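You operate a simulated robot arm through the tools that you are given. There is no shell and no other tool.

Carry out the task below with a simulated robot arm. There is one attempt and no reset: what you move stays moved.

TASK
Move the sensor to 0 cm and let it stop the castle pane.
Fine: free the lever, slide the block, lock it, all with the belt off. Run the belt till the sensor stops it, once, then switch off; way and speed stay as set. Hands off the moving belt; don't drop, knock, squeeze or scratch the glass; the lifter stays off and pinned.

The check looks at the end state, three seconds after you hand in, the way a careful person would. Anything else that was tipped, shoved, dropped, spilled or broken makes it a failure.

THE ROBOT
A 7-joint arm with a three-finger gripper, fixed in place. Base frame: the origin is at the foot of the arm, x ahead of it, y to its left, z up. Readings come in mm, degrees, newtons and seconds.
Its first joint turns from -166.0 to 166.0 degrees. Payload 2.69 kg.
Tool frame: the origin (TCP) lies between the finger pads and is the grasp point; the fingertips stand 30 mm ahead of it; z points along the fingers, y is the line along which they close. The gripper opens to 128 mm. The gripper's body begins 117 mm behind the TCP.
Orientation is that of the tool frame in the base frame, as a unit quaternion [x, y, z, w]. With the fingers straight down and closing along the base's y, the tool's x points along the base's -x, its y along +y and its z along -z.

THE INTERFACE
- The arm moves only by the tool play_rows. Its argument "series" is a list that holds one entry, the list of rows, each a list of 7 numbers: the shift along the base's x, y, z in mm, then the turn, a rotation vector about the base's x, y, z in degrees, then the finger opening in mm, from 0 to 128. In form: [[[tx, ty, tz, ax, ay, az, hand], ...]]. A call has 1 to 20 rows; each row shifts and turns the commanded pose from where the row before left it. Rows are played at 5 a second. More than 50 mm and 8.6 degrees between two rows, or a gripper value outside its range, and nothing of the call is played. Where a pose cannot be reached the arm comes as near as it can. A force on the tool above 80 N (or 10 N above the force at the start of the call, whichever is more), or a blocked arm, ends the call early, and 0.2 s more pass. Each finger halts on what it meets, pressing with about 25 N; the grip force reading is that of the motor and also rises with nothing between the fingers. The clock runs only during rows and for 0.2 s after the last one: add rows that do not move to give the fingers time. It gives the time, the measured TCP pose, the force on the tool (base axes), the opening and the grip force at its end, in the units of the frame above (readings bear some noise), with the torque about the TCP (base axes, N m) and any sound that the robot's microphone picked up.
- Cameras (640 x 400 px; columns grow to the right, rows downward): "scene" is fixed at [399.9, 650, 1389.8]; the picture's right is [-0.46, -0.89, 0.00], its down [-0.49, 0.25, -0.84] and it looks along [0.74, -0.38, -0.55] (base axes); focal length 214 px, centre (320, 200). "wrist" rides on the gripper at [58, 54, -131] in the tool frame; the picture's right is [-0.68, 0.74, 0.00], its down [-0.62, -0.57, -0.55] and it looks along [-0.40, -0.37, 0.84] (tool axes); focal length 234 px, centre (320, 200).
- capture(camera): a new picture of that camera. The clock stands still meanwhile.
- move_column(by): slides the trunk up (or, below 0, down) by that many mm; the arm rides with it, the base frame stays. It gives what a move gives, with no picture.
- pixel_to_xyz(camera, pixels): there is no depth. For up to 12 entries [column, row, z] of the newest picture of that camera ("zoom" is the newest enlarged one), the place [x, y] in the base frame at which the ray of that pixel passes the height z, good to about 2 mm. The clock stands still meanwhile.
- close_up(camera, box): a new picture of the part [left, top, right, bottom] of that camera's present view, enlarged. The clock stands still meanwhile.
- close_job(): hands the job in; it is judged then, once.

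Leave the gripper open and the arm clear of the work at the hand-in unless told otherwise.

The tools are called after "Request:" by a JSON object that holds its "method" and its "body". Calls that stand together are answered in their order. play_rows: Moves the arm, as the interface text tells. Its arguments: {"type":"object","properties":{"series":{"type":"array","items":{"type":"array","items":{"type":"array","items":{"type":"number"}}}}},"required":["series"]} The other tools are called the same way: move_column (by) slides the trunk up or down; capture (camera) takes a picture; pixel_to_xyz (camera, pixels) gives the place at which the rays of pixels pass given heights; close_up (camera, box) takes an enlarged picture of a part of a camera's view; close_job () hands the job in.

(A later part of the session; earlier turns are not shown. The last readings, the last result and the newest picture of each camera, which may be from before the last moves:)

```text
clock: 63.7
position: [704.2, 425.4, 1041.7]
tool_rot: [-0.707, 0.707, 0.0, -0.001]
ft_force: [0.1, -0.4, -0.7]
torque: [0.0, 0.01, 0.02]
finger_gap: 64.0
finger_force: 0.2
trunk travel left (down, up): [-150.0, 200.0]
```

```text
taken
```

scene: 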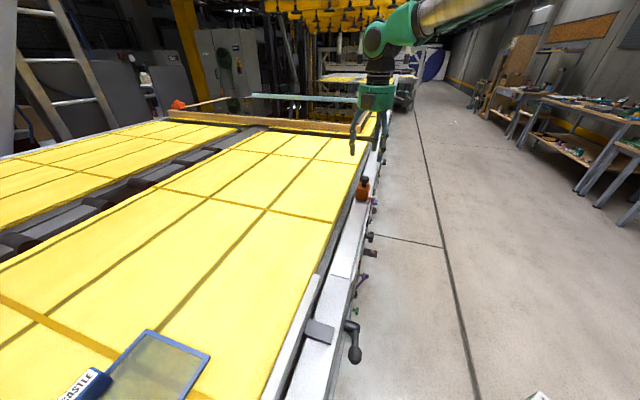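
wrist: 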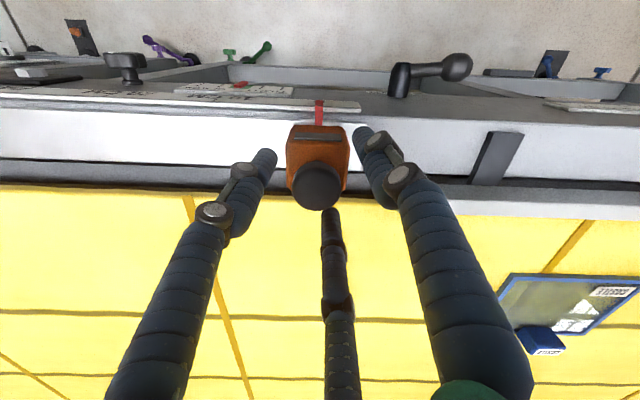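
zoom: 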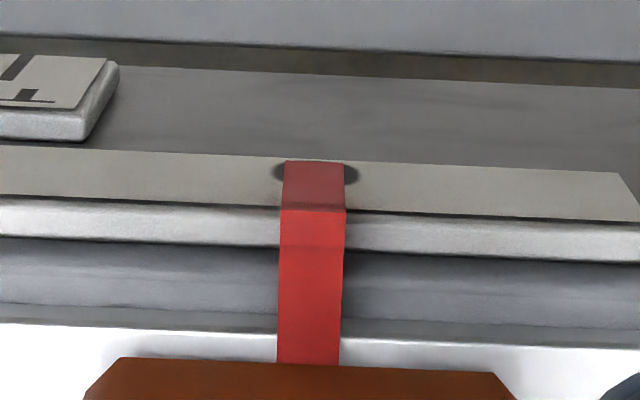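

The pointer stays at 0. Now I'll lock it again by going back to the lever. First straight up 110 mm off the block, then back out and into the earlier tilted pose in front of the lever, retracing the known path.

Request:
{"method": "play_rows", "body": {"series": [[[0, 0, 27.5, 0, 0, 0, 70], [0, 0, 27.5, 0, 0, 0, 70], [0, 0, 27.5, 0, 0, 0, 70], [0, 0, 27.5, 0, 0, 0, 64], [-27.1, 1.1, -9.2, 5.45, -2.09, -5.41, 64], [-27.1, 1.1, -9.2, 5.45, -2.09, -5.41, 64], [-27.1, 1.1, -9.2, 5.45, -2.09, -5.41, 64], [-27.1, 1.1, -9.2, 5.45, -2.09, -5.41, 64], [-27.1, 1.1, -9.2, 5.45, -2.09, -5.41, 64], [-27.1, 1.1, -9.2, 5.45, -2.09, -5.41, 64], [-27.1, 1.1, -9.2, 5.45, -2.09, -5.41, 64], [-27.1, 1.1, -9.2, 5.45, -2.09, -5.41, 64], [0, 0, 0, 0, 0, 0, 64]]]}}

Request:
{"method": "capture", "body": {"camera": "wrist"}}

Request:
{"method": "capture", "body": {"camera": "scene"}}

```text
clock: 66.5
position: [490.9, 430.8, 1076.2]
tool_rot: [-0.347, 0.855, 0.157, 0.352]
ft_force: [-0.7, 0.4, -0.9]
torque: [0.01, -0.04, -0.01]
finger_gap: 64.2
finger_force: 0.1
trunk travel left (down, up): [-150.0, 200.0]
```

```text
taken
```

wrist: 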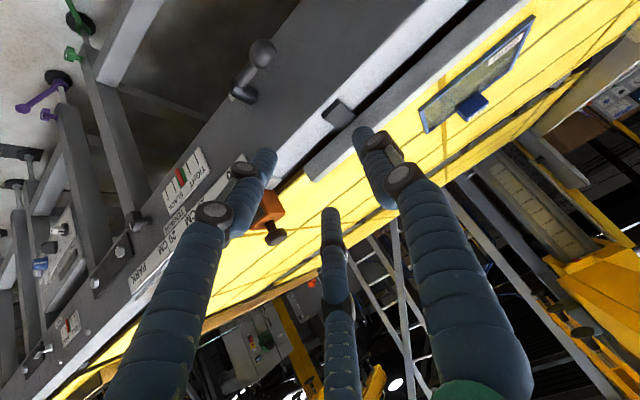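

```text
taken
```

scene: 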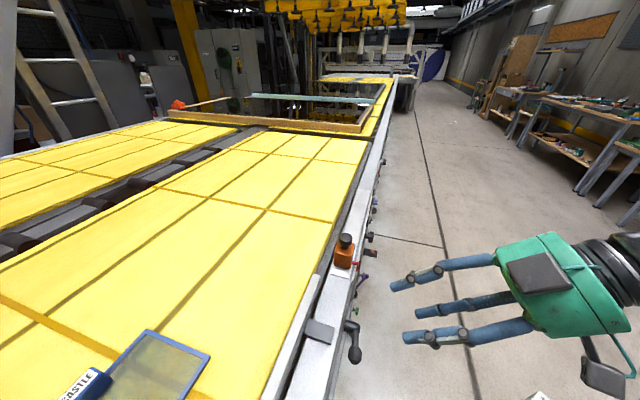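

The block stands at 0 and the lever is still level. I'll lower the trunk 150 mm to return to the pre-grip point in front of the lever.

Request:
{"method": "move_column", "body": {"by": -150}}

Request:
{"method": "play_rows", "body": {"series": [[[-4, 3.5, 0, 0, 0, 0, 64], [11.5, 13, -17.3, 0, 0, 0, 64], [11.5, 13, -17.3, 0, 0, 0, 64], [0, 0, 0, 0, 0, 0, 64]]]}}

Request:
{"method": "capture", "body": {"camera": "wrist"}}

Request:
{"method": "close_up", "body": {"camera": "scene", "box": [320, 290, 420, 370]}}

```text
clock: 68.2
position: [490.0, 431.9, 927.9]
tool_rot: [-0.347, 0.854, 0.158, 0.353]
ft_force: [-0.1, 1.0, 0.0]
torque: [-0.02, 0.0, 0.01]
finger_gap: 64.1
finger_force: 0.1
trunk travel left (down, up): [0.0, 350.0]
```

```text
clock: 69.2
position: [508.6, 460.2, 891.5]
tool_rot: [-0.347, 0.855, 0.157, 0.353]
ft_force: [0.3, -0.4, 0.0]
torque: [-0.01, 0.02, 0.0]
finger_gap: 63.7
finger_force: 0.0
trunk travel left (down, up): [0.0, 350.0]
```

```text
taken
```

wrist: 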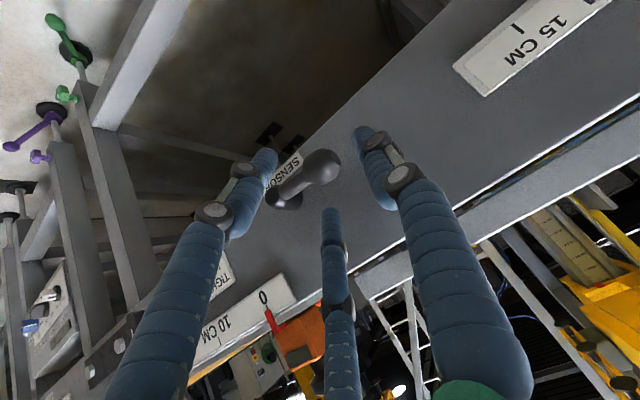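

```text
5.00 times, centred on (370, 330) of scene
```

zoom: 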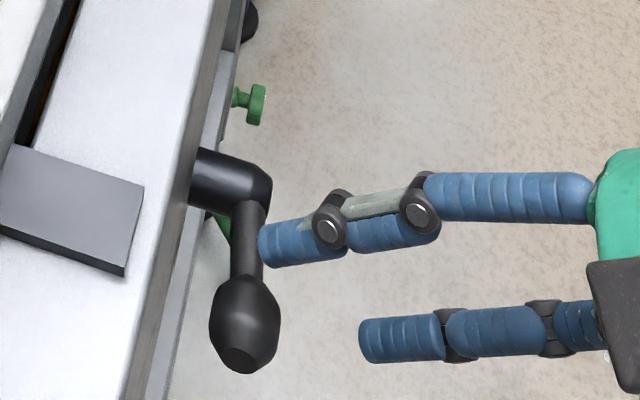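

The lever arm lies between the lower-left finger (270,160) and the middle finger (333,225), with the knob on the axis at (322,165). I'll advance the last stretch and close loosely around the knob.

Request:
{"method": "play_rows", "body": {"series": [[[9, 7.7, -10.5, 0, 0, 0, 64], [9, 7.7, -10.5, 0, 0, 0, 64], [9, 7.7, -10.5, 0, 0, 0, 64], [0, 0, 0, 0, 0, 0, 50], [0, 0, 0, 0, 0, 0, 40], [0, 0, 0, 0, 0, 0, 38]]]}}

Request:
{"method": "capture", "body": {"camera": "wrist"}}

Request:
{"method": "close_up", "body": {"camera": "scene", "box": [320, 290, 420, 370]}}

```text
clock: 70.7
position: [536.5, 482.9, 862.0]
tool_rot: [-0.347, 0.855, 0.157, 0.353]
ft_force: [2.0, 1.3, 1.7]
torque: [0.01, -0.06, -0.02]
finger_gap: 40.0
finger_force: 1.5
trunk travel left (down, up): [0.0, 350.0]
```

```text
taken
```

wrist: 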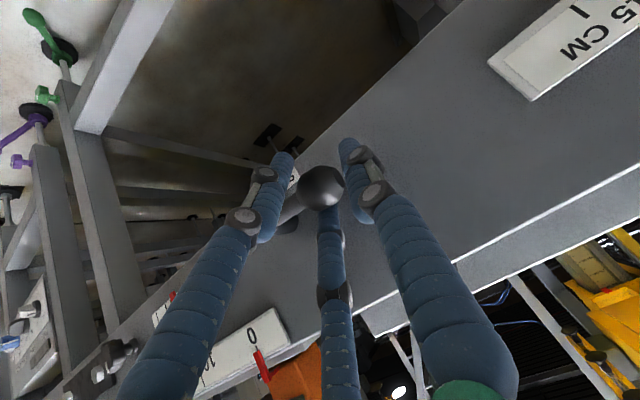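

```text
5.00 times, centred on (370, 330) of scene
```

zoom: 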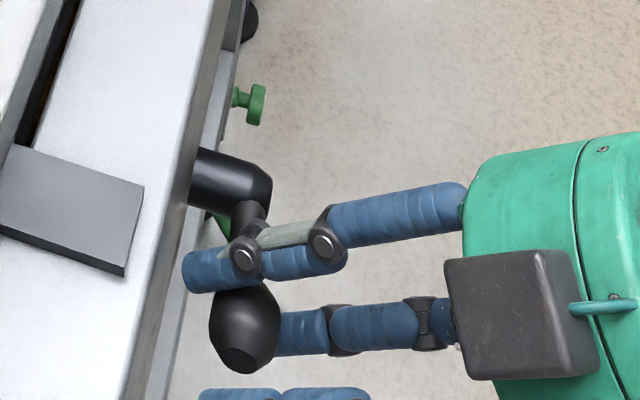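

The knob is caged (gap 40 mm, almost no force). I'll raise the lever along the reverse arc, first from 90° to about 48°, rolling the tool partly with it.

Request:
{"method": "play_rows", "body": {"series": [[[0.2, -0.2, 4.6, 2, 2, -2.83, 36], [0.8, -0.8, 6.5, 2, 2, -2.83, 36], [1.2, -1.2, 6.4, 2, 2, -2.83, 36], [1.6, -1.6, 6.1, 2, 2, -2.83, 36], [2.1, -2.1, 5.9, 2, 2, -2.83, 36], [2.5, -2.5, 5.5, 2, 2, -2.83, 36], [3.0, -3.0, 5.2, 2, 2, -2.83, 36], [0, 0, 0, 0, 0, 0, 36]]]}}

Request:
{"method": "capture", "body": {"camera": "wrist"}}

Request:
{"method": "close_up", "body": {"camera": "scene", "box": [320, 280, 420, 360]}}

```text
clock: 72.5
position: [548.2, 472.4, 902.4]
tool_rot: [-0.128, 0.912, 0.238, 0.308]
ft_force: [-0.9, -0.2, 0.6]
torque: [-0.04, 0.01, 0.02]
finger_gap: 36.0
finger_force: 0.1
trunk travel left (down, up): [0.0, 350.0]
```

```text
taken
```

wrist: 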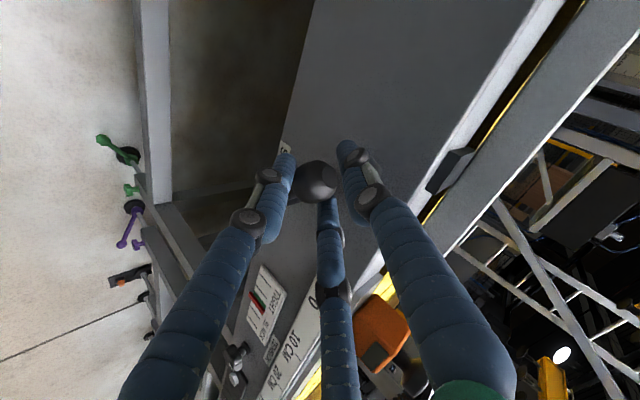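

```text
5.00 times, centred on (370, 320) of scene
```

zoom: 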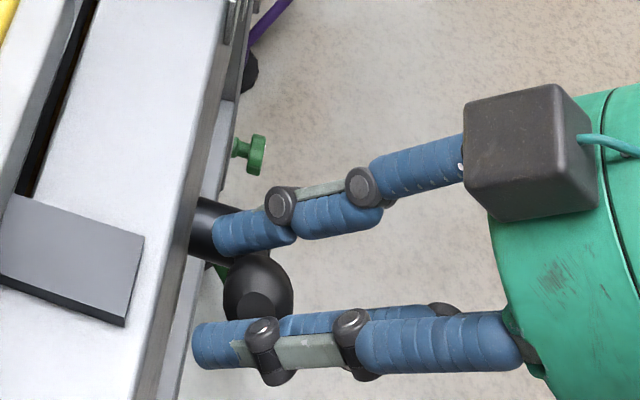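

The lever follows freely to about 48°. Continuing up to about 6° from upright.

Request:
{"method": "play_rows", "body": {"series": [[[3.3, -3.3, 4.6, 2, 2, -2.83, 36], [3.7, -3.7, 4.2, 2, 2, -2.83, 36], [3.9, -3.9, 3.6, 2, 2, -2.83, 36], [4.2, -4.2, 3.0, 2, 2, -2.83, 36], [4.3, -4.3, 2.3, 2, 2, -2.83, 36], [4.5, -4.5, 1.7, 2, 2, -2.83, 36], [0, 0, 0, 0, 0, 0, 36]]]}}

Request:
{"method": "capture", "body": {"camera": "wrist"}}

Request:
{"method": "close_up", "body": {"camera": "scene", "box": [320, 270, 420, 350]}}

```text
clock: 74.0
position: [571.0, 448.1, 921.8]
tool_rot: [0.066, 0.919, 0.295, 0.255]
ft_force: [-0.8, -0.2, -0.2]
torque: [-0.01, 0.02, 0.03]
finger_gap: 36.3
finger_force: 0.2
trunk travel left (down, up): [0.0, 350.0]
```

```text
taken
```

wrist: 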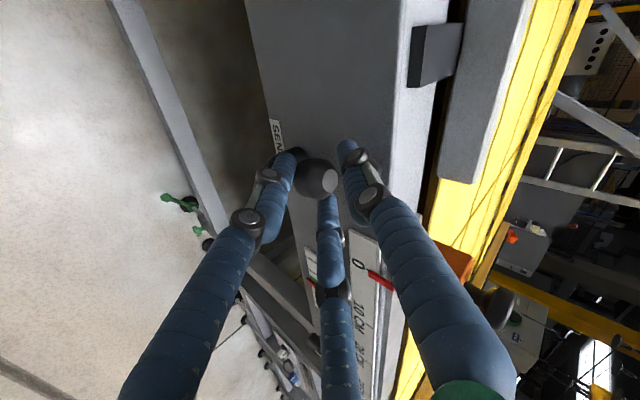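

```text
5.00 times, centred on (370, 310) of scene
```

zoom: 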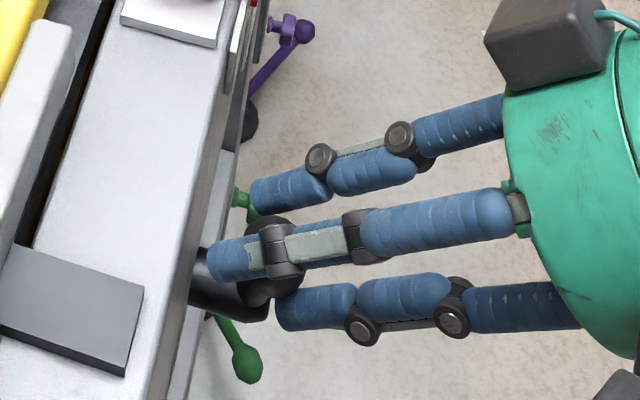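

About 12° short of upright. Continuing to upright and a little beyond, to feel the stop.

Request:
{"method": "play_rows", "body": {"series": [[[4.6, -4.6, 1.1, 1, 1, -1.4, 36], [4.6, -4.6, 0.3, 1, 1, -1.4, 36], [2.5, -2.5, 0, 0, 0, 0, 36], [0, 0, 0, 0, 0, 0, 36]]]}}

Request:
{"method": "close_up", "body": {"camera": "scene", "box": [320, 270, 420, 350]}}

Request:
{"method": "capture", "body": {"camera": "wrist"}}

```text
clock: 75.0
position: [582.9, 436.3, 922.8]
tool_rot: [0.097, 0.916, 0.304, 0.244]
ft_force: [-6.5, 1.3, -0.7]
torque: [0.02, 0.24, 0.06]
finger_gap: 40.1
finger_force: 2.7
trunk travel left (down, up): [0.0, 350.0]
```

```text
5.00 times, centred on (370, 310) of scene
```

zoom: 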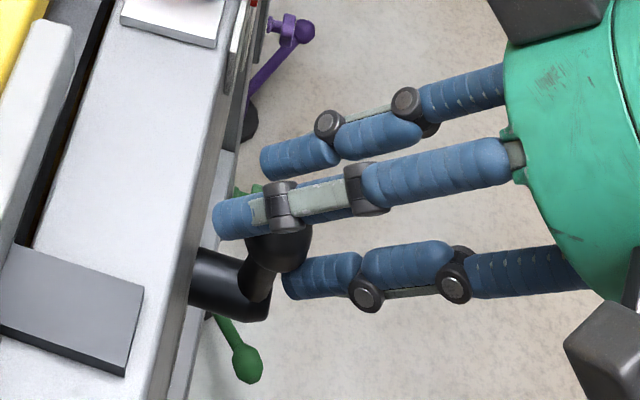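

```text
taken
```

wrist: 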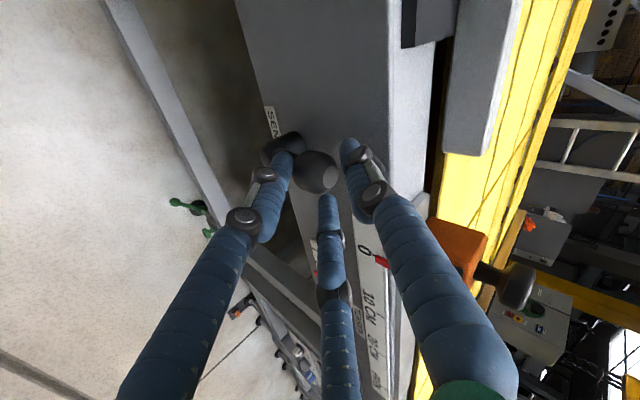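

There's slight resistance (5.5 N) and the fingers are spread, so the stop is being felt. I'll press about 8 mm further to be sure the lever is fully home.

Request:
{"method": "play_rows", "body": {"series": [[[2.8, -2.8, 0, 0, 0, 0, 34], [2.8, -2.8, 0, 0, 0, 0, 32], [0, 0, 0, 0, 0, 0, 32]]]}}

Request:
{"method": "close_up", "body": {"camera": "scene", "box": [320, 270, 420, 350]}}

```text
clock: 75.8
position: [588.1, 432.0, 921.3]
tool_rot: [0.096, 0.916, 0.304, 0.243]
ft_force: [-22.6, -6.7, -3.9]
torque: [-0.24, 0.77, 0.3]
finger_gap: 45.3
finger_force: 10.3
trunk travel left (down, up): [0.0, 350.0]
```

```text
5.00 times, centred on (370, 310) of scene
```

zoom: 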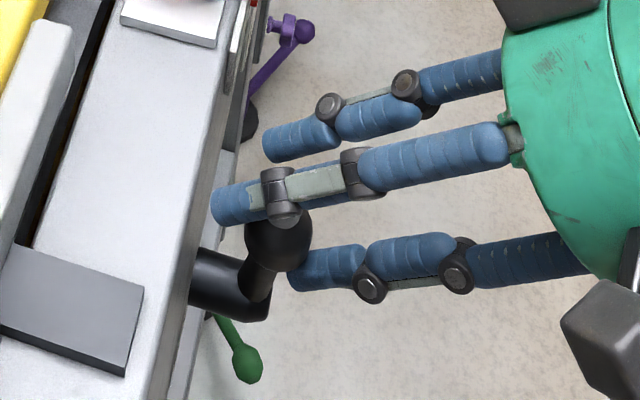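

The lever resists firmly (about 23 N, fingers spread to 45 mm), so it's at its stop. I'll ease back, open a little, retreat along the tool axis and check it.

Request:
{"method": "play_rows", "body": {"series": [[[-2.8, 2.8, 0, 0, 0, 0, 46], [-2.8, 2.8, 0, 0, 0, 0, 54], [-6, -6, 8.5, 0, 0, 0, 58], [-12.5, -12.5, 17.7, 0, 0, 0, 60], [-12.5, -12.5, 17.7, 0, 0, 0, 60], [-12.5, -12.5, 17.7, 0, 0, 0, 60], [-12.5, -12.5, 17.7, 0, 0, 0, 60], [0, 0, 0, 0, 0, 0, 60]]]}}

Request:
{"method": "close_up", "body": {"camera": "scene", "box": [320, 270, 420, 350]}}

Request:
{"method": "capture", "body": {"camera": "wrist"}}

```text
clock: 77.7
position: [526.4, 379.3, 1001.0]
tool_rot: [0.097, 0.916, 0.303, 0.244]
ft_force: [0.6, 0.7, 0.8]
torque: [-0.03, -0.02, 0.02]
finger_gap: 60.2
finger_force: 0.0
trunk travel left (down, up): [0.0, 350.0]
```

```text
5.00 times, centred on (370, 310) of scene
```

zoom: 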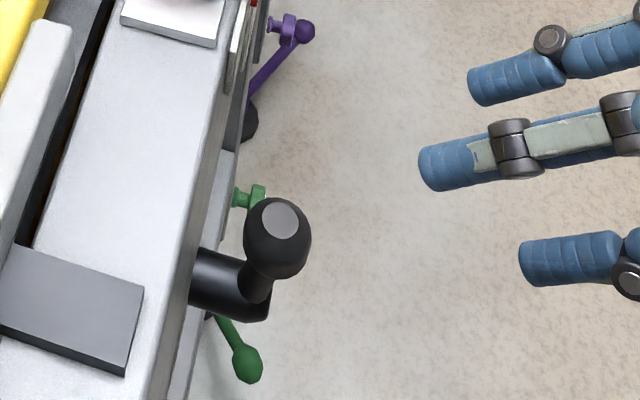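

```text
taken
```

wrist: 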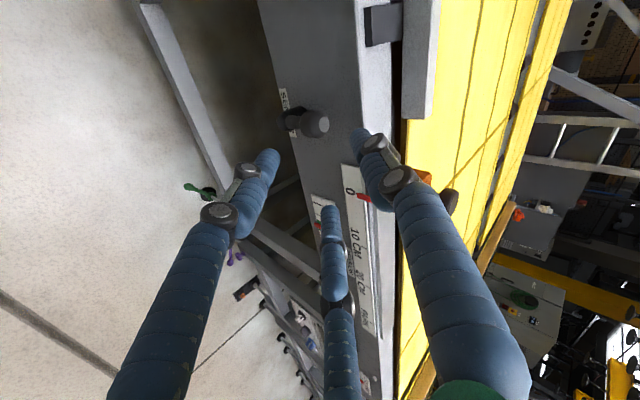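

I'll compare with the very first view of the lever, using the same picture box as at the start.

Request:
{"method": "close_up", "body": {"camera": "scene", "box": [330, 295, 380, 350]}}

Request:
{"method": "close_up", "body": {"camera": "wrist", "box": [260, 70, 400, 220]}}

```text
7.27 times, centred on (355, 322) of scene
```

zoom: 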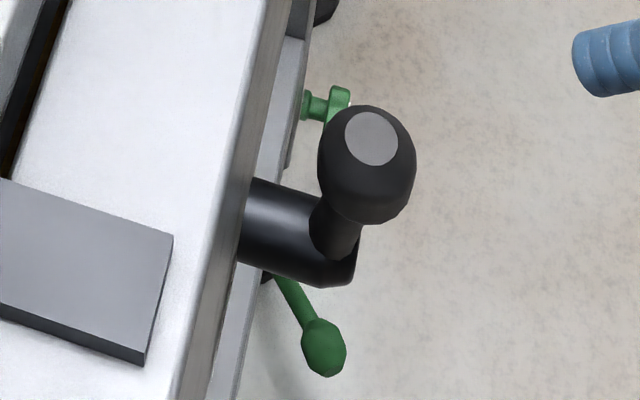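

```text
2.67 times, centred on (330, 145) of wrist
```

zoom: 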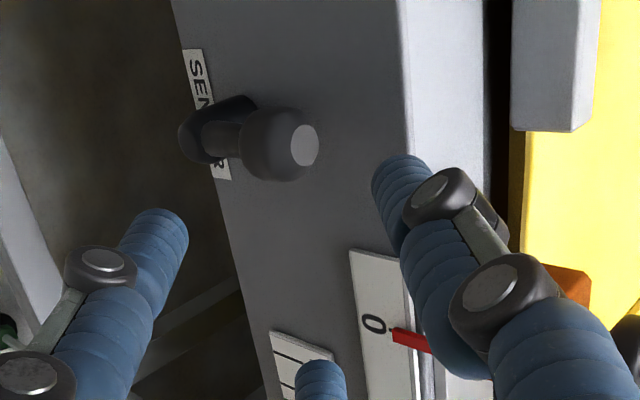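

Compared with the start (cap at (373,126)), the cap is now at (371,138), so the lever is about 4° short of its original locked position. I'll go back, grip the knob more firmly and push it fully home.

Request:
{"method": "play_rows", "body": {"series": [[[12.5, 12.5, -17.7, 0, 0, 0, 60], [12.5, 12.5, -17.7, 0, 0, 0, 60], [12.5, 12.5, -17.7, 0, 0, 0, 60], [12.5, 12.5, -17.7, 0, 0, 0, 60], [5, 5, -7, 0, 0, 0, 58], [0, 0, 0, 0, 0, 0, 44], [0, 0, 0, 0, 0, 0, 30], [0, 0, 0, 0, 0, 0, 20], [0, 0, 0, 0, 0, 0, 15]]]}}

Request:
{"method": "close_up", "body": {"camera": "scene", "box": [320, 270, 420, 350]}}

Request:
{"method": "capture", "body": {"camera": "wrist"}}

```text
clock: 79.7
position: [580.1, 436.7, 920.8]
tool_rot: [0.097, 0.917, 0.303, 0.243]
ft_force: [-21.9, -6.4, -18.1]
torque: [-0.17, 0.56, 0.41]
finger_gap: 34.0
finger_force: 14.0
trunk travel left (down, up): [0.0, 350.0]
```

```text
5.00 times, centred on (370, 310) of scene
```

zoom: 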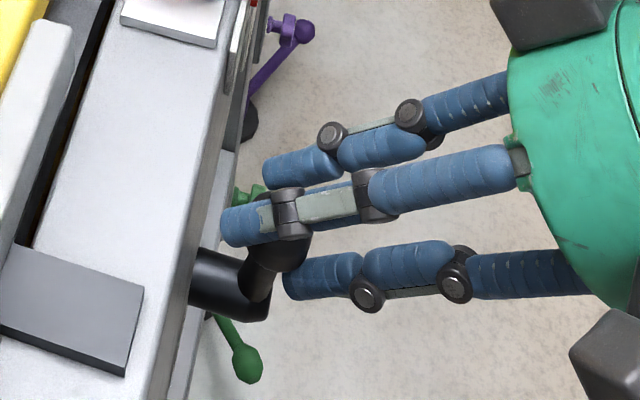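

```text
taken
```

wrist: 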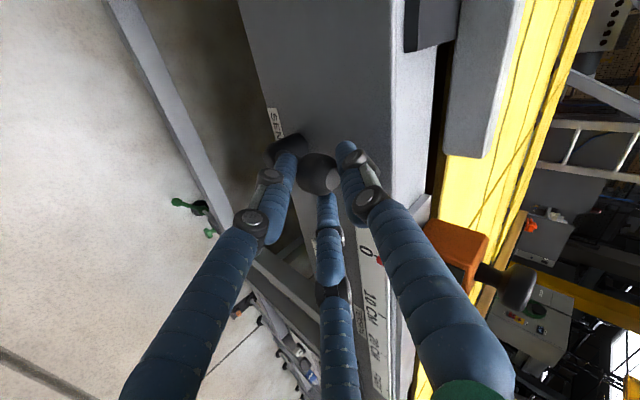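

Gripped (gap 34 mm). Now pushing the knob towards -u by about 9 mm in small steps while holding firmly.

Request:
{"method": "play_rows", "body": {"series": [[[2.1, -2.1, 0, 0, 0, 0, 10], [2.1, -2.1, 0, 0, 0, 0, 10], [2.1, -2.1, 0, 0, 0, 0, 10], [0, 0, 0, 0, 0, 0, 10]]]}}

Request:
{"method": "close_up", "body": {"camera": "scene", "box": [330, 295, 380, 350]}}

```text
clock: 80.7
position: [587.0, 429.3, 921.5]
tool_rot: [0.097, 0.916, 0.302, 0.244]
ft_force: [-40.1, -12.6, -18.7]
torque: [-0.77, 1.13, 0.57]
finger_gap: 39.5
finger_force: 21.3
trunk travel left (down, up): [0.0, 350.0]
```

```text
7.27 times, centred on (355, 322) of scene
```

zoom: 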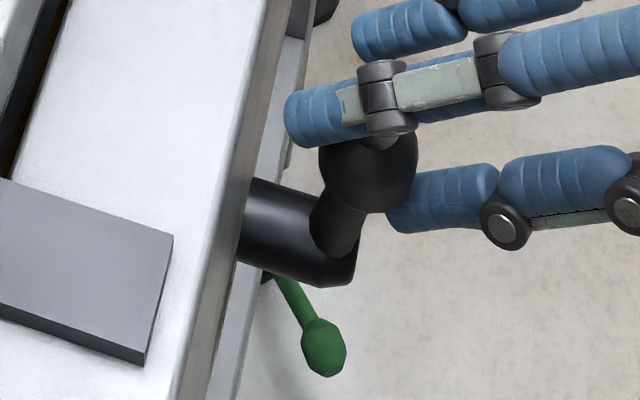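

The knob's lower edge is back at y≈214, matching the original view. One more small press, then I'll open the fingers in place first (so as not to drag the lever back), retreat and compare again.

Request:
{"method": "play_rows", "body": {"series": [[[1.4, -1.4, 0, 0, 0, 0, 10], [1.4, -1.4, 0, 0, 0, 0, 10], [0, 0, 0, 0, 0, 0, 10], [0, 0, 0, 0, 0, 0, 46], [0, 0, 0, 0, 0, 0, 58], [-6, -6, 8.5, 0, 0, 0, 60], [-12.5, -12.5, 17.7, 0, 0, 0, 60], [-12.5, -12.5, 17.7, 0, 0, 0, 60], [-12.5, -12.5, 17.7, 0, 0, 0, 60], [-12.5, -12.5, 17.7, 0, 0, 0, 60], [0, 0, 0, 0, 0, 0, 60]]]}}

Request:
{"method": "close_up", "body": {"camera": "scene", "box": [330, 295, 380, 350]}}

Request:
{"method": "capture", "body": {"camera": "wrist"}}

```text
clock: 83.0
position: [536.2, 372.8, 1003.3]
tool_rot: [0.097, 0.916, 0.305, 0.244]
ft_force: [0.5, 0.1, 0.2]
torque: [-0.01, -0.02, -0.01]
finger_gap: 59.9
finger_force: 0.2
trunk travel left (down, up): [0.0, 350.0]
```

```text
7.27 times, centred on (355, 322) of scene
```

zoom: 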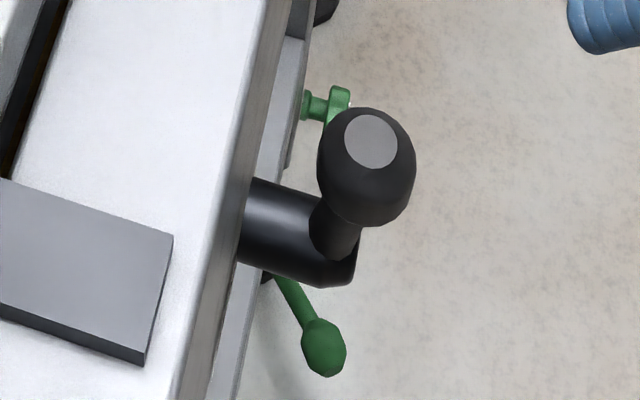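

```text
taken
```

wrist: 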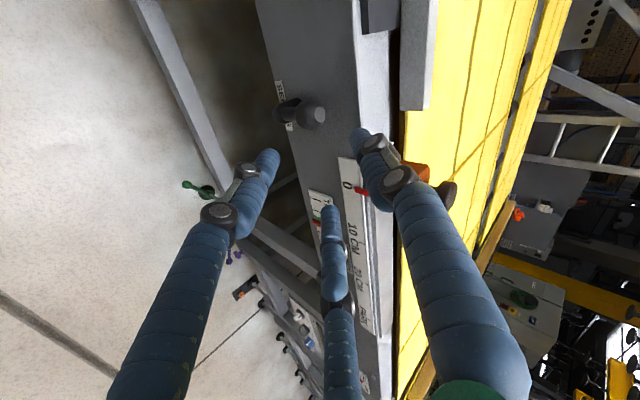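

After release the cap is at (371,141), so the lever came back about 4-5° from the original. To avoid any drag from the cage I'll push it home with closed fingers from the +u side, then back straight away in +u. First, move aside and close the fingers.

Request:
{"method": "play_rows", "body": {"series": [[[-26.5, 26.5, 0, 0, 0, 0, 30], [-26.5, 26.5, 0, 0, 0, 0, 0], [0, 0, 0, 0, 0, 0, 0], [17.7, 17.7, -29.3, 0, 0, 0, 0], [17.7, 17.7, -29.3, 0, 0, 0, 0], [17.7, 17.7, -29.3, 0, 0, 0, 0], [0, 0, 0, 0, 0, 0, 0]]]}}

Request:
{"method": "close_up", "body": {"camera": "scene", "box": [320, 270, 420, 350]}}

Request:
{"method": "capture", "body": {"camera": "wrist"}}

```text
clock: 84.7
position: [535.2, 479.5, 914.6]
tool_rot: [0.097, 0.916, 0.303, 0.244]
ft_force: [-0.7, 0.3, -0.6]
torque: [0.03, -0.02, 0.02]
finger_gap: 2.2
finger_force: 25.0
trunk travel left (down, up): [0.0, 350.0]
```

```text
5.00 times, centred on (370, 310) of scene
```

zoom: 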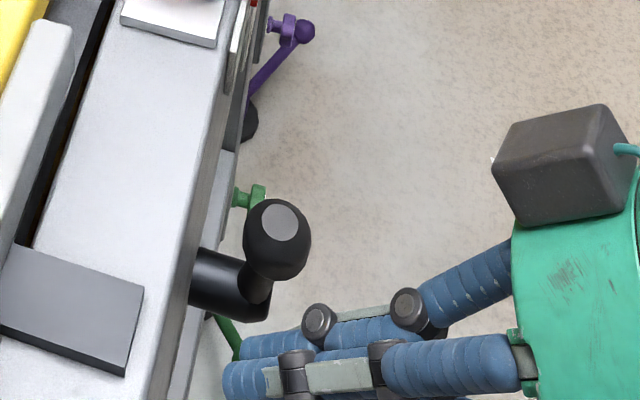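

```text
taken
```

wrist: 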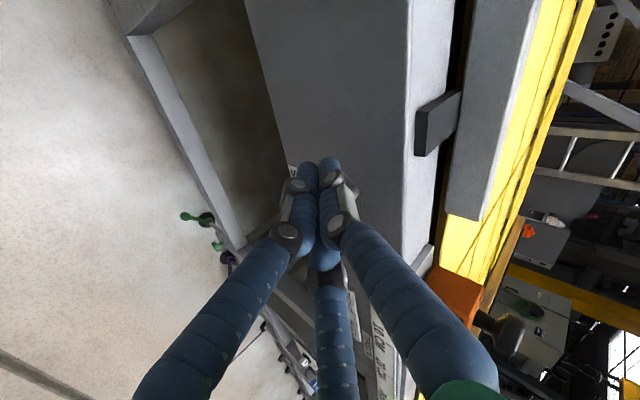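

The closed fingers are on the +u side of the knob at the same height. Now pushing towards -u in small steps.

Request:
{"method": "play_rows", "body": {"series": [[[3.54, -3.54, 0, 0, 0, 0, 0], [3.54, -3.54, 0, 0, 0, 0, 0], [3.54, -3.54, 0, 0, 0, 0, 0], [2.12, -2.12, 0, 0, 0, 0, 0], [2.12, -2.12, 0, 0, 0, 0, 0]]]}}

Request:
{"method": "close_up", "body": {"camera": "scene", "box": [330, 295, 380, 350]}}

```text
clock: 85.8
position: [549.1, 462.7, 914.3]
tool_rot: [0.096, 0.916, 0.304, 0.244]
ft_force: [0.6, 0.3, -0.9]
torque: [0.02, -0.03, 0.02]
finger_gap: 2.0
finger_force: 24.5
trunk travel left (down, up): [0.0, 350.0]
```

```text
7.27 times, centred on (355, 322) of scene
```

zoom: 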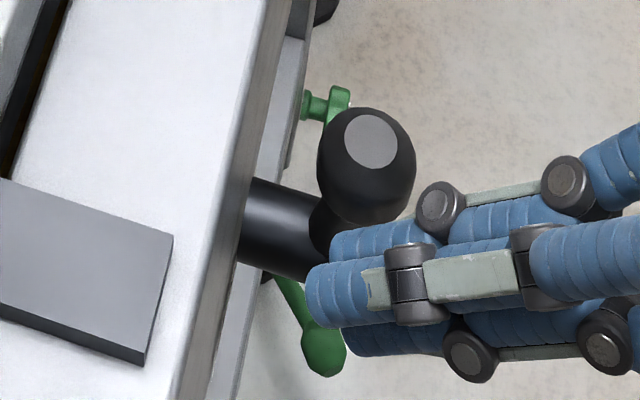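

No contact yet at u≈-61. Continuing in 3 mm steps.

Request:
{"method": "play_rows", "body": {"series": [[[2.12, -2.12, 0, 0, 0, 0, 0], [2.12, -2.12, 0, 0, 0, 0, 0], [2.12, -2.12, 0, 0, 0, 0, 0], [1.4, -1.4, 0, 0, 0, 0, 0], [0, 0, 0, 0, 0, 0, 0]]]}}

Request:
{"method": "close_up", "body": {"camera": "scene", "box": [330, 295, 380, 350]}}

```text
clock: 87.0
position: [554.5, 455.3, 915.9]
tool_rot: [0.097, 0.916, 0.303, 0.244]
ft_force: [-41.4, 28.2, 7.8]
torque: [0.6, 0.15, 0.67]
finger_gap: 2.2
finger_force: 25.2
trunk travel left (down, up): [0.0, 350.0]
```

```text
7.27 times, centred on (355, 322) of scene
```

zoom: 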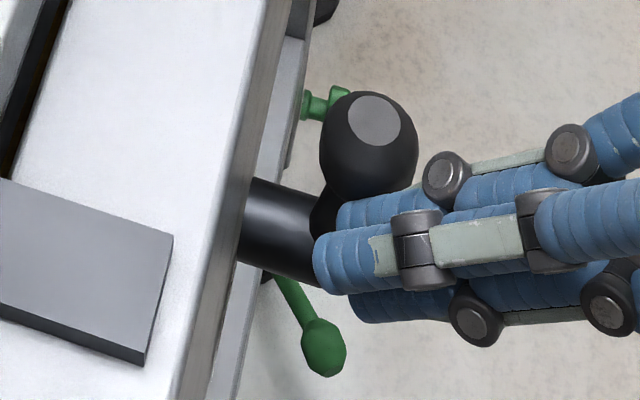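

With 49 N the cap sits at (374,121), a touch beyond its original (373,126), so the lever is pressed against its stop. Now backing straight off in +u and looking.

Request:
{"method": "play_rows", "body": {"series": [[[-2.12, 2.12, 0, 0, 0, 0, 0], [-3.54, 3.54, 0, 0, 0, 0, 0], [-10, 10, 0, 0, 0, 0, 0], [-14, 14, 0, 0, 0, 0, 0], [0, 0, 0, 0, 0, 0, 0]]]}}

Request:
{"method": "close_up", "body": {"camera": "scene", "box": [330, 295, 380, 350]}}

```text
clock: 88.2
position: [528.5, 484.8, 915.7]
tool_rot: [0.096, 0.916, 0.304, 0.244]
ft_force: [0.3, -0.3, 0.1]
torque: [0.01, 0.0, -0.02]
finger_gap: 2.2
finger_force: 24.9
trunk travel left (down, up): [0.0, 350.0]
```

```text
7.27 times, centred on (355, 322) of scene
```

zoom: 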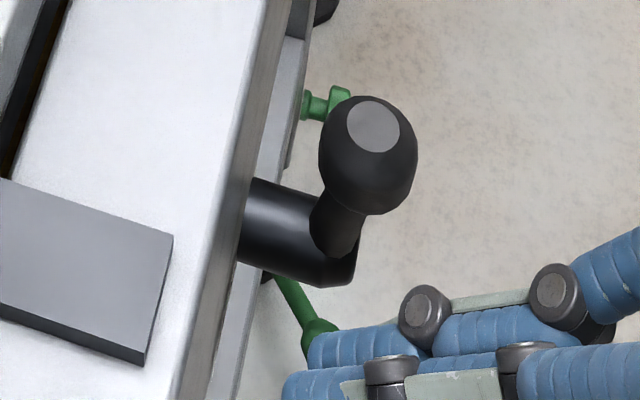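

The cap is back at (373,126), exactly its original place, so the lever is fully locked. Next I retreat along the tool axis and check the pointer once more.

Request:
{"method": "play_rows", "body": {"series": [[[-14, -14, 20, 0, 0, 0, 0], [-14, -14, 20, 0, 0, 0, 0], [-14, -14, 20, 0, 0, 0, 0], [-14, -14, 20, 0, 0, 0, 0], [0, 0, 0, 0, 0, 0, 20]]]}}

Request:
{"method": "capture", "body": {"camera": "wrist"}}

Request:
{"method": "close_up", "body": {"camera": "wrist", "box": [290, 60, 430, 200]}}

Request:
{"method": "close_up", "body": {"camera": "scene", "box": [310, 225, 390, 290]}}

```text
clock: 89.5
position: [471.7, 428.4, 996.3]
tool_rot: [0.097, 0.916, 0.304, 0.244]
ft_force: [0.6, -0.6, 0.4]
torque: [-0.03, 0.01, 0.04]
finger_gap: 20.2
finger_force: 0.0
trunk travel left (down, up): [0.0, 350.0]
```

```text
taken
```

wrist: 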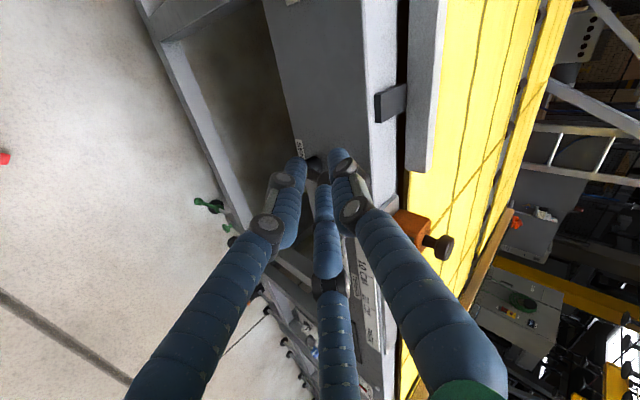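

```text
2.86 times, centred on (360, 130) of wrist
```

zoom: 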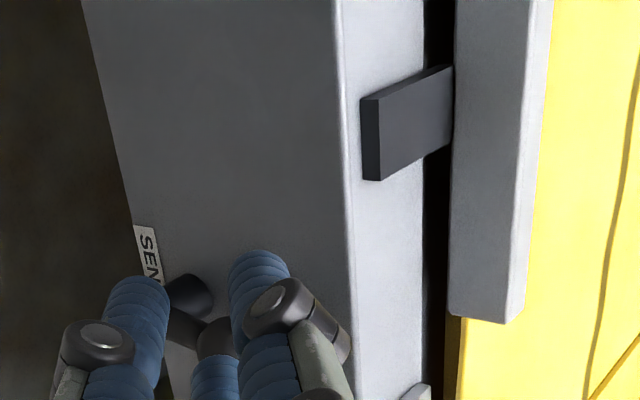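

```text
6.15 times, centred on (350, 258) of scene
```

zoom: 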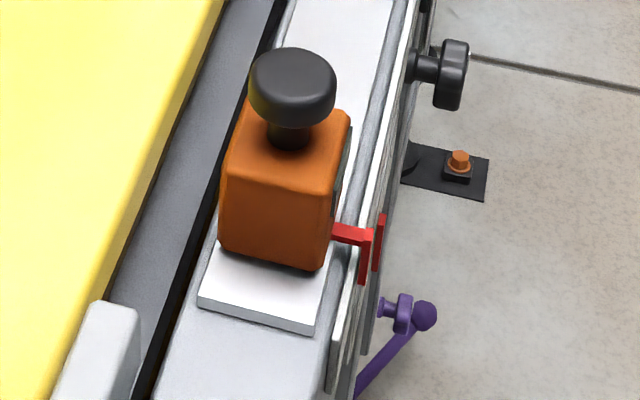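

The sensor block and pointer look undisturbed. Now I transit along the rail's outside towards the belt panel, gradually turning the tool to point outward and stopping part-way to look.

Request:
{"method": "play_rows", "body": {"series": [[[28.8, -33.5, -16.2, -2.17, -1.42, -0.38, 20], [28.8, -33.5, -16.2, -2.17, -1.42, -0.38, 20], [28.8, -33.5, -16.2, -2.17, -1.42, -0.38, 20], [28.8, -33.5, -16.2, -2.17, -1.42, -0.38, 20], [28.8, -33.5, -16.2, -2.17, -1.42, -0.38, 20], [28.8, -33.5, -16.2, -2.17, -1.42, -0.38, 20], [28.8, -33.5, -16.2, -2.17, -1.42, -0.38, 20], [28.8, -33.5, -16.2, -2.17, -1.42, -0.38, 20], [0, 0, 0, 0, 0, 0, 40]]]}}

Request:
{"method": "capture", "body": {"camera": "wrist"}}

Request:
{"method": "capture", "body": {"camera": "scene"}}

```text
clock: 91.5
position: [701.6, 155.9, 862.7]
tool_rot: [0.053, 0.92, 0.164, 0.353]
ft_force: [0.1, 0.4, 1.1]
torque: [0.01, -0.02, 0.02]
finger_gap: 40.0
finger_force: 0.1
trunk travel left (down, up): [0.0, 350.0]
```

```text
taken
```

wrist: 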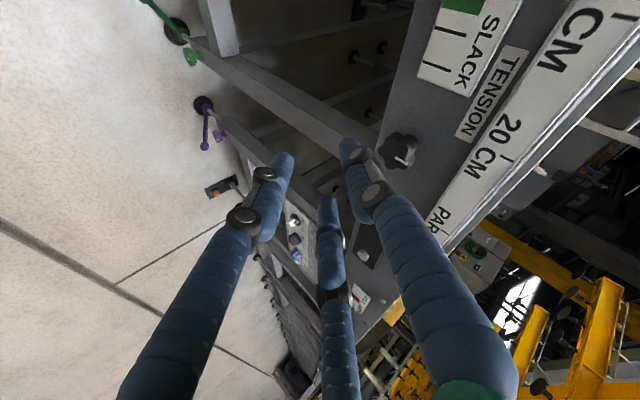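

```text
taken
```

scene: 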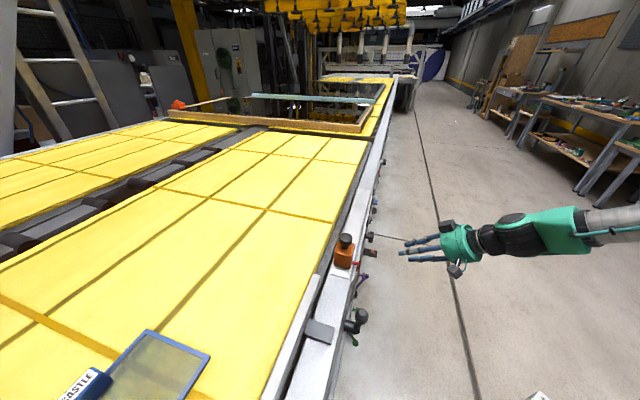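

Clear of everything so far. Continuing to the panel area.

Request:
{"method": "play_rows", "body": {"series": [[[28.8, -33.5, -16.2, -2.17, -1.42, -0.38, 60], [28.8, -33.5, -16.2, -2.17, -1.42, -0.38, 60], [28.8, -33.5, -16.2, -2.17, -1.42, -0.38, 60], [28.8, -33.5, -16.2, -2.17, -1.42, -0.38, 60], [28.8, -33.5, -16.2, -2.17, -1.42, -0.38, 60], [28.8, -33.5, -16.2, -2.17, -1.42, -0.38, 60], [28.8, -33.5, -16.2, -2.17, -1.42, -0.38, 60], [28.8, -33.5, -16.2, -2.17, -1.42, -0.38, 60], [28.8, -33.5, -16.2, -2.17, -1.42, -0.38, 60], [0, 0, 0, 0, 0, 0, 60]]]}}

Request:
{"method": "capture", "body": {"camera": "wrist"}}

Request:
{"method": "capture", "body": {"camera": "scene"}}

```text
clock: 93.7
position: [961.7, -142.2, 722.9]
tool_rot: [0.001, 0.887, 0.0, 0.461]
ft_force: [-0.2, 0.8, -0.3]
torque: [-0.02, -0.05, 0.02]
finger_gap: 60.1
finger_force: 0.1
trunk travel left (down, up): [0.0, 350.0]
```

```text
taken
```

wrist: 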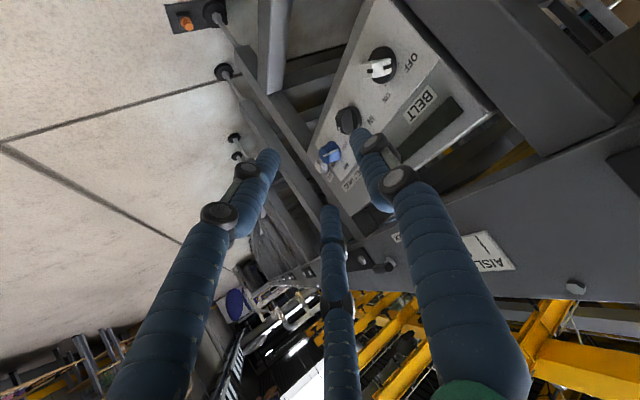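

```text
taken
```

scene: 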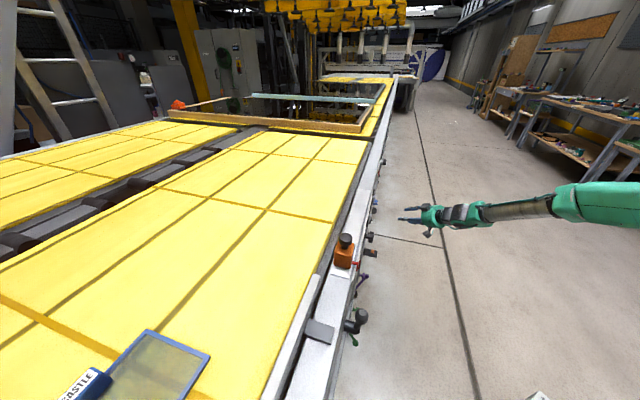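

The pose was reached exactly. The BELT knob is at (381,68), with OFF and ON around it. I'll check its position from this view and take a close-up.

Request:
{"method": "pixel_to_xyz", "body": {"camera": "wrist", "pixels": [[381, 68, 610], [381, 68, 618], [381, 68, 626], [420, 100, 680], [350, 119, 618], [376, 72, 618]]}}

Request:
{"method": "close_up", "body": {"camera": "wrist", "box": [300, 20, 460, 140]}}

```text
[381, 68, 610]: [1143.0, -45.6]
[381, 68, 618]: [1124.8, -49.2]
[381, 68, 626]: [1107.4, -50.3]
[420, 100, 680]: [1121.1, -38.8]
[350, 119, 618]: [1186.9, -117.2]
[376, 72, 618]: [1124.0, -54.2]
```

```text
3.33 times, centred on (380, 80) of wrist
```

zoom: 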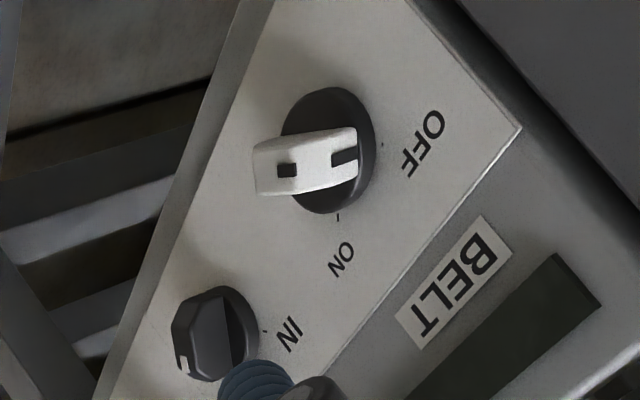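

The views agree well: the knob's disc is at (1131,-44,611), the bar top at n≈755 and the panel face at n≈778. The turn axis is at u≈-830, z≈611. The bar's marked tip points at OFF (up and towards +u); ON is up and towards -u. I need to see the leg or post next to the panel on the +u side before approaching.

Request:
{"method": "close_up", "body": {"camera": "wrist", "box": [340, 0, 640, 190]}}

Request:
{"method": "close_up", "body": {"camera": "scene", "box": [350, 185, 450, 255]}}

```text
2.11 times, centred on (490, 95) of wrist
```

zoom: 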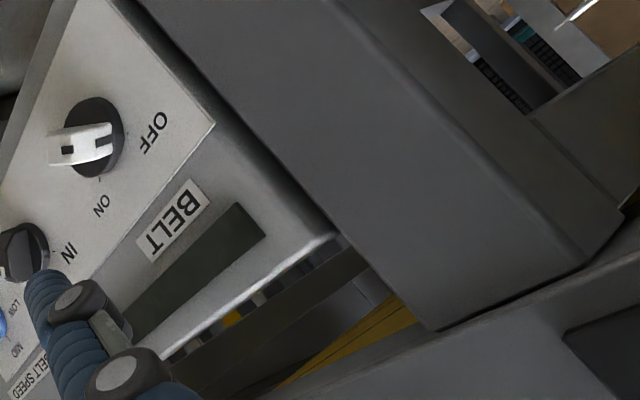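

```text
5.71 times, centred on (400, 220) of scene
```

zoom: 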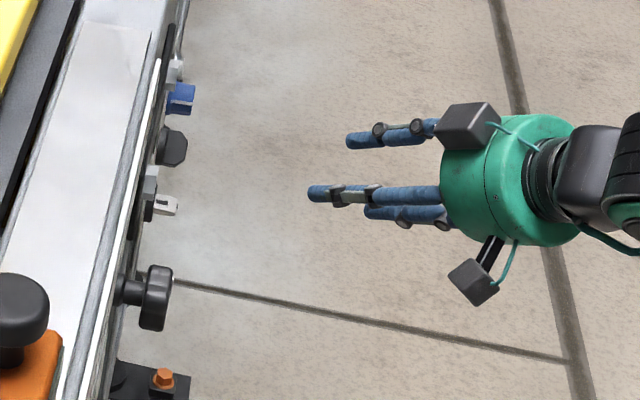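

The leg beside the panel has its front face at about n≈800, behind the panel face, so the approach from +u is clear. I'll go to a stand-off: the finger nearest the panel at n≈700, just on the +u side of the knob.

Request:
{"method": "play_rows", "body": {"series": [[[24.8, 11.2, -31.9, 0, 0, 0, 60], [24.8, 11.2, -31.9, 0, 0, 0, 60], [24.8, 11.2, -31.9, 0, 0, 0, 60], [0, 0, 0, 0, 0, 0, 60]]]}}

Request:
{"method": "capture", "body": {"camera": "wrist"}}

Request:
{"method": "close_up", "body": {"camera": "scene", "box": [350, 185, 450, 255]}}

```text
clock: 94.7
position: [1038.1, -103.5, 624.9]
tool_rot: [0.001, 0.887, 0.0, 0.461]
ft_force: [-0.1, 0.2, -0.5]
torque: [-0.05, -0.08, 0.03]
finger_gap: 60.0
finger_force: 0.0
trunk travel left (down, up): [0.0, 350.0]
```

```text
taken
```

wrist: 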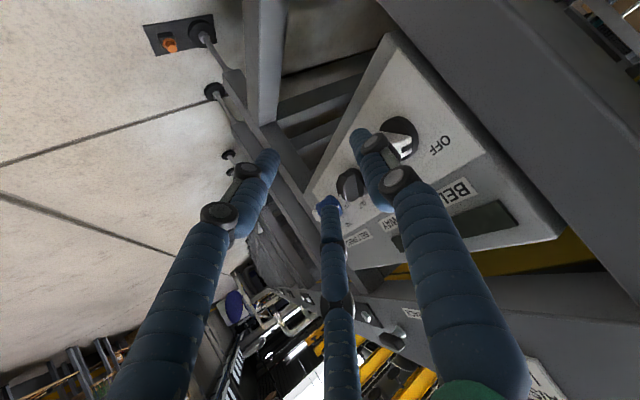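

```text
5.71 times, centred on (400, 220) of scene
```

zoom: 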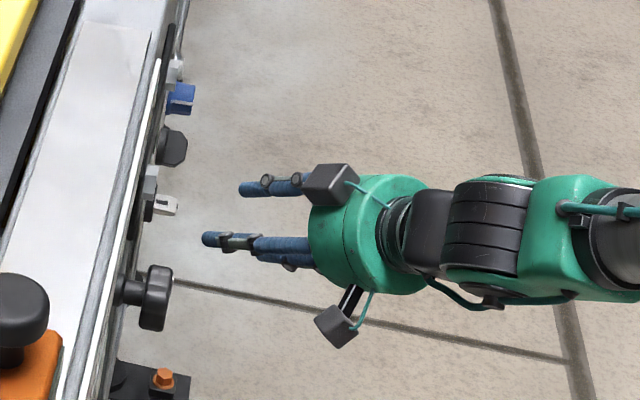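

Reach is fine here. The nearest finger's tip (362,135) is beside the knob (400,135). I'll bring it straight in to n≈757, about 7 mm clear of the bar on its +u side.

Request:
{"method": "play_rows", "body": {"series": [[[13.1, 12.0, 0.7, 0, 0, 0, 60], [13.1, 12.0, 0.7, 0, 0, 0, 60], [12.0, 11.5, 0.7, 0, 0, 0, 60], [0, 0, 0, 0, 0, 0, 60]]]}}

Request:
{"method": "capture", "body": {"camera": "wrist"}}

Request:
{"method": "close_up", "body": {"camera": "wrist", "box": [310, 60, 510, 210]}}

Request:
{"method": "close_up", "body": {"camera": "scene", "box": [350, 190, 410, 240]}}

```text
clock: 95.7
position: [1074.2, -69.8, 627.6]
tool_rot: [0.001, 0.887, 0.0, 0.462]
ft_force: [-0.1, -0.5, 0.1]
torque: [0.01, -0.01, -0.01]
finger_gap: 59.9
finger_force: 0.0
trunk travel left (down, up): [0.0, 350.0]
```

```text
taken
```

wrist: 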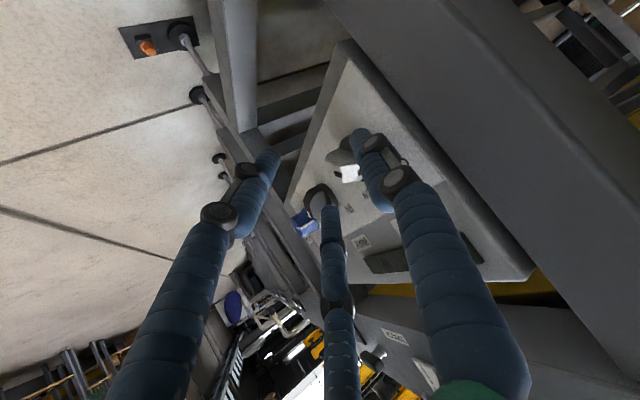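

```text
2.67 times, centred on (410, 135) of wrist
```

zoom: 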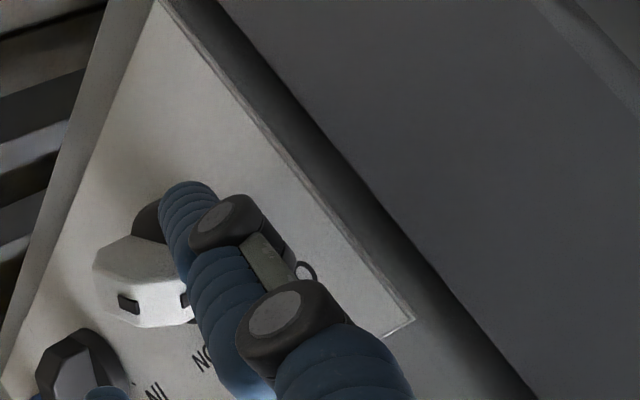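

```text
8.00 times, centred on (380, 215) of scene
```

zoom: 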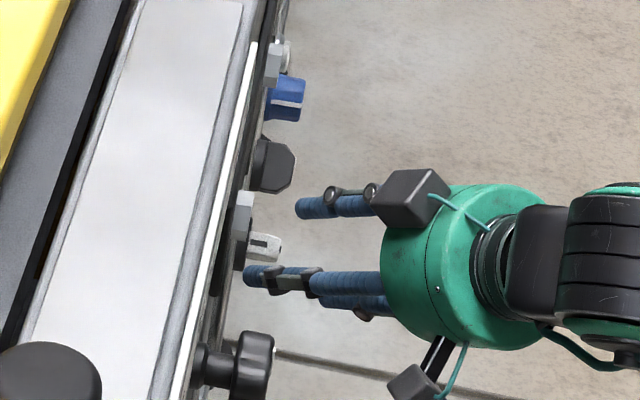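

The finger is beside the bar on its +u side, with no force. Now I'll begin turning the switch by sweeping the fingertip around the knob's axis, over the top towards -u. I'll go about two thirds of the way and look.

Request:
{"method": "play_rows", "body": {"series": [[[4.67, -1.84, 0.6, 0, 0, 0, 60], [2.69, -1.27, 6.2, 0, 0, 0, 60], [1.7, -1.7, 5.8, 0, 0, 0, 60], [2.69, -2.69, 5, 0, 0, 0, 60]]]}}

Request:
{"method": "capture", "body": {"camera": "wrist"}}

Request:
{"method": "close_up", "body": {"camera": "wrist", "box": [290, 60, 450, 210]}}

Request:
{"method": "close_up", "body": {"camera": "scene", "box": [350, 190, 410, 240]}}

```text
clock: 96.7
position: [1085.6, -79.4, 641.6]
tool_rot: [0.001, 0.887, 0.001, 0.462]
ft_force: [-0.6, -1.0, 0.1]
torque: [-0.01, -0.04, 0.0]
finger_gap: 60.2
finger_force: 0.0
trunk travel left (down, up): [0.0, 350.0]
```

```text
taken
```

wrist: 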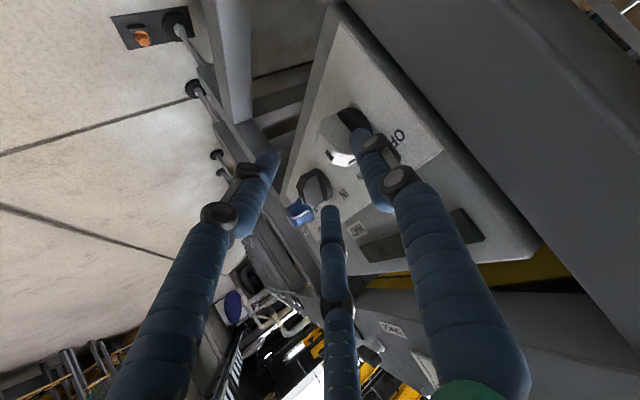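

```text
2.67 times, centred on (370, 135) of wrist
```

zoom: 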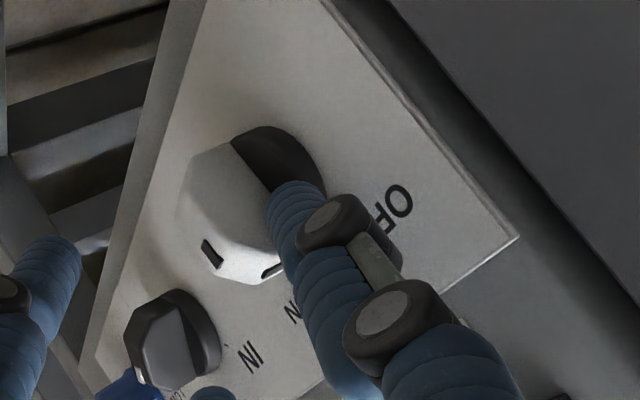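

```text
8.00 times, centred on (380, 215) of scene
```

zoom: 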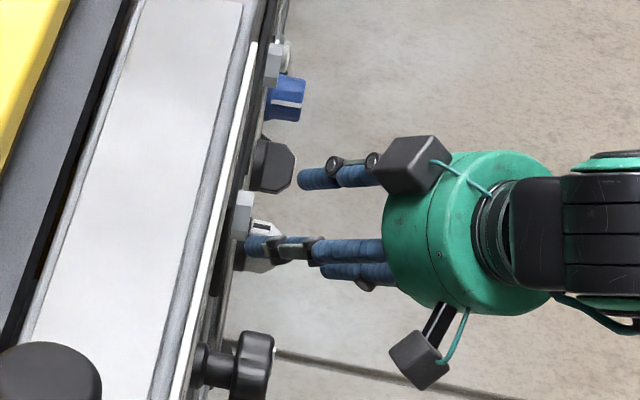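

The bar has turned about two thirds towards ON with hardly any force. Continuing the sweep over the top.

Request:
{"method": "play_rows", "body": {"series": [[[1.9, -1.9, 4.6, 0, 0, 0, 60], [3.5, -3.5, 4, 0, 0, 0, 60]]]}}

Request:
{"method": "close_up", "body": {"camera": "wrist", "box": [290, 60, 450, 210]}}

Request:
{"method": "capture", "body": {"camera": "scene"}}

```text
clock: 97.2
position: [1093.0, -83.9, 653.8]
tool_rot: [0.0, 0.887, 0.001, 0.462]
ft_force: [-0.6, -0.4, 1.0]
torque: [0.06, 0.02, 0.0]
finger_gap: 60.1
finger_force: 0.1
trunk travel left (down, up): [0.0, 350.0]
```

```text
2.67 times, centred on (370, 135) of wrist
```

zoom: 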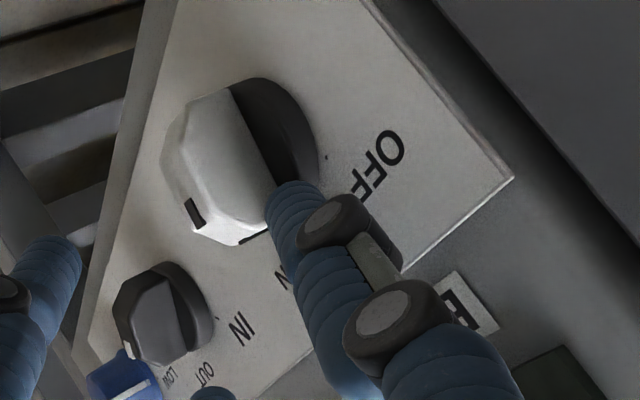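

```text
taken
```

scene: 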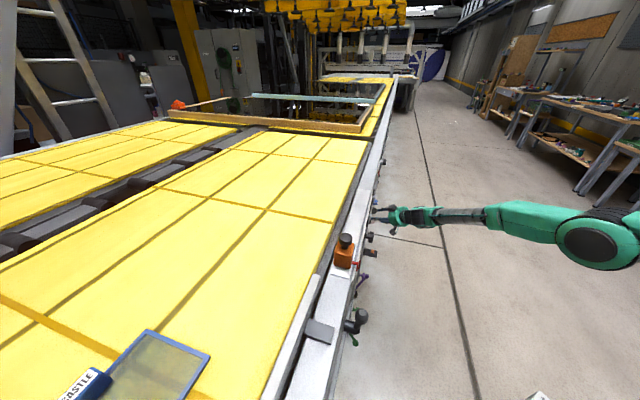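

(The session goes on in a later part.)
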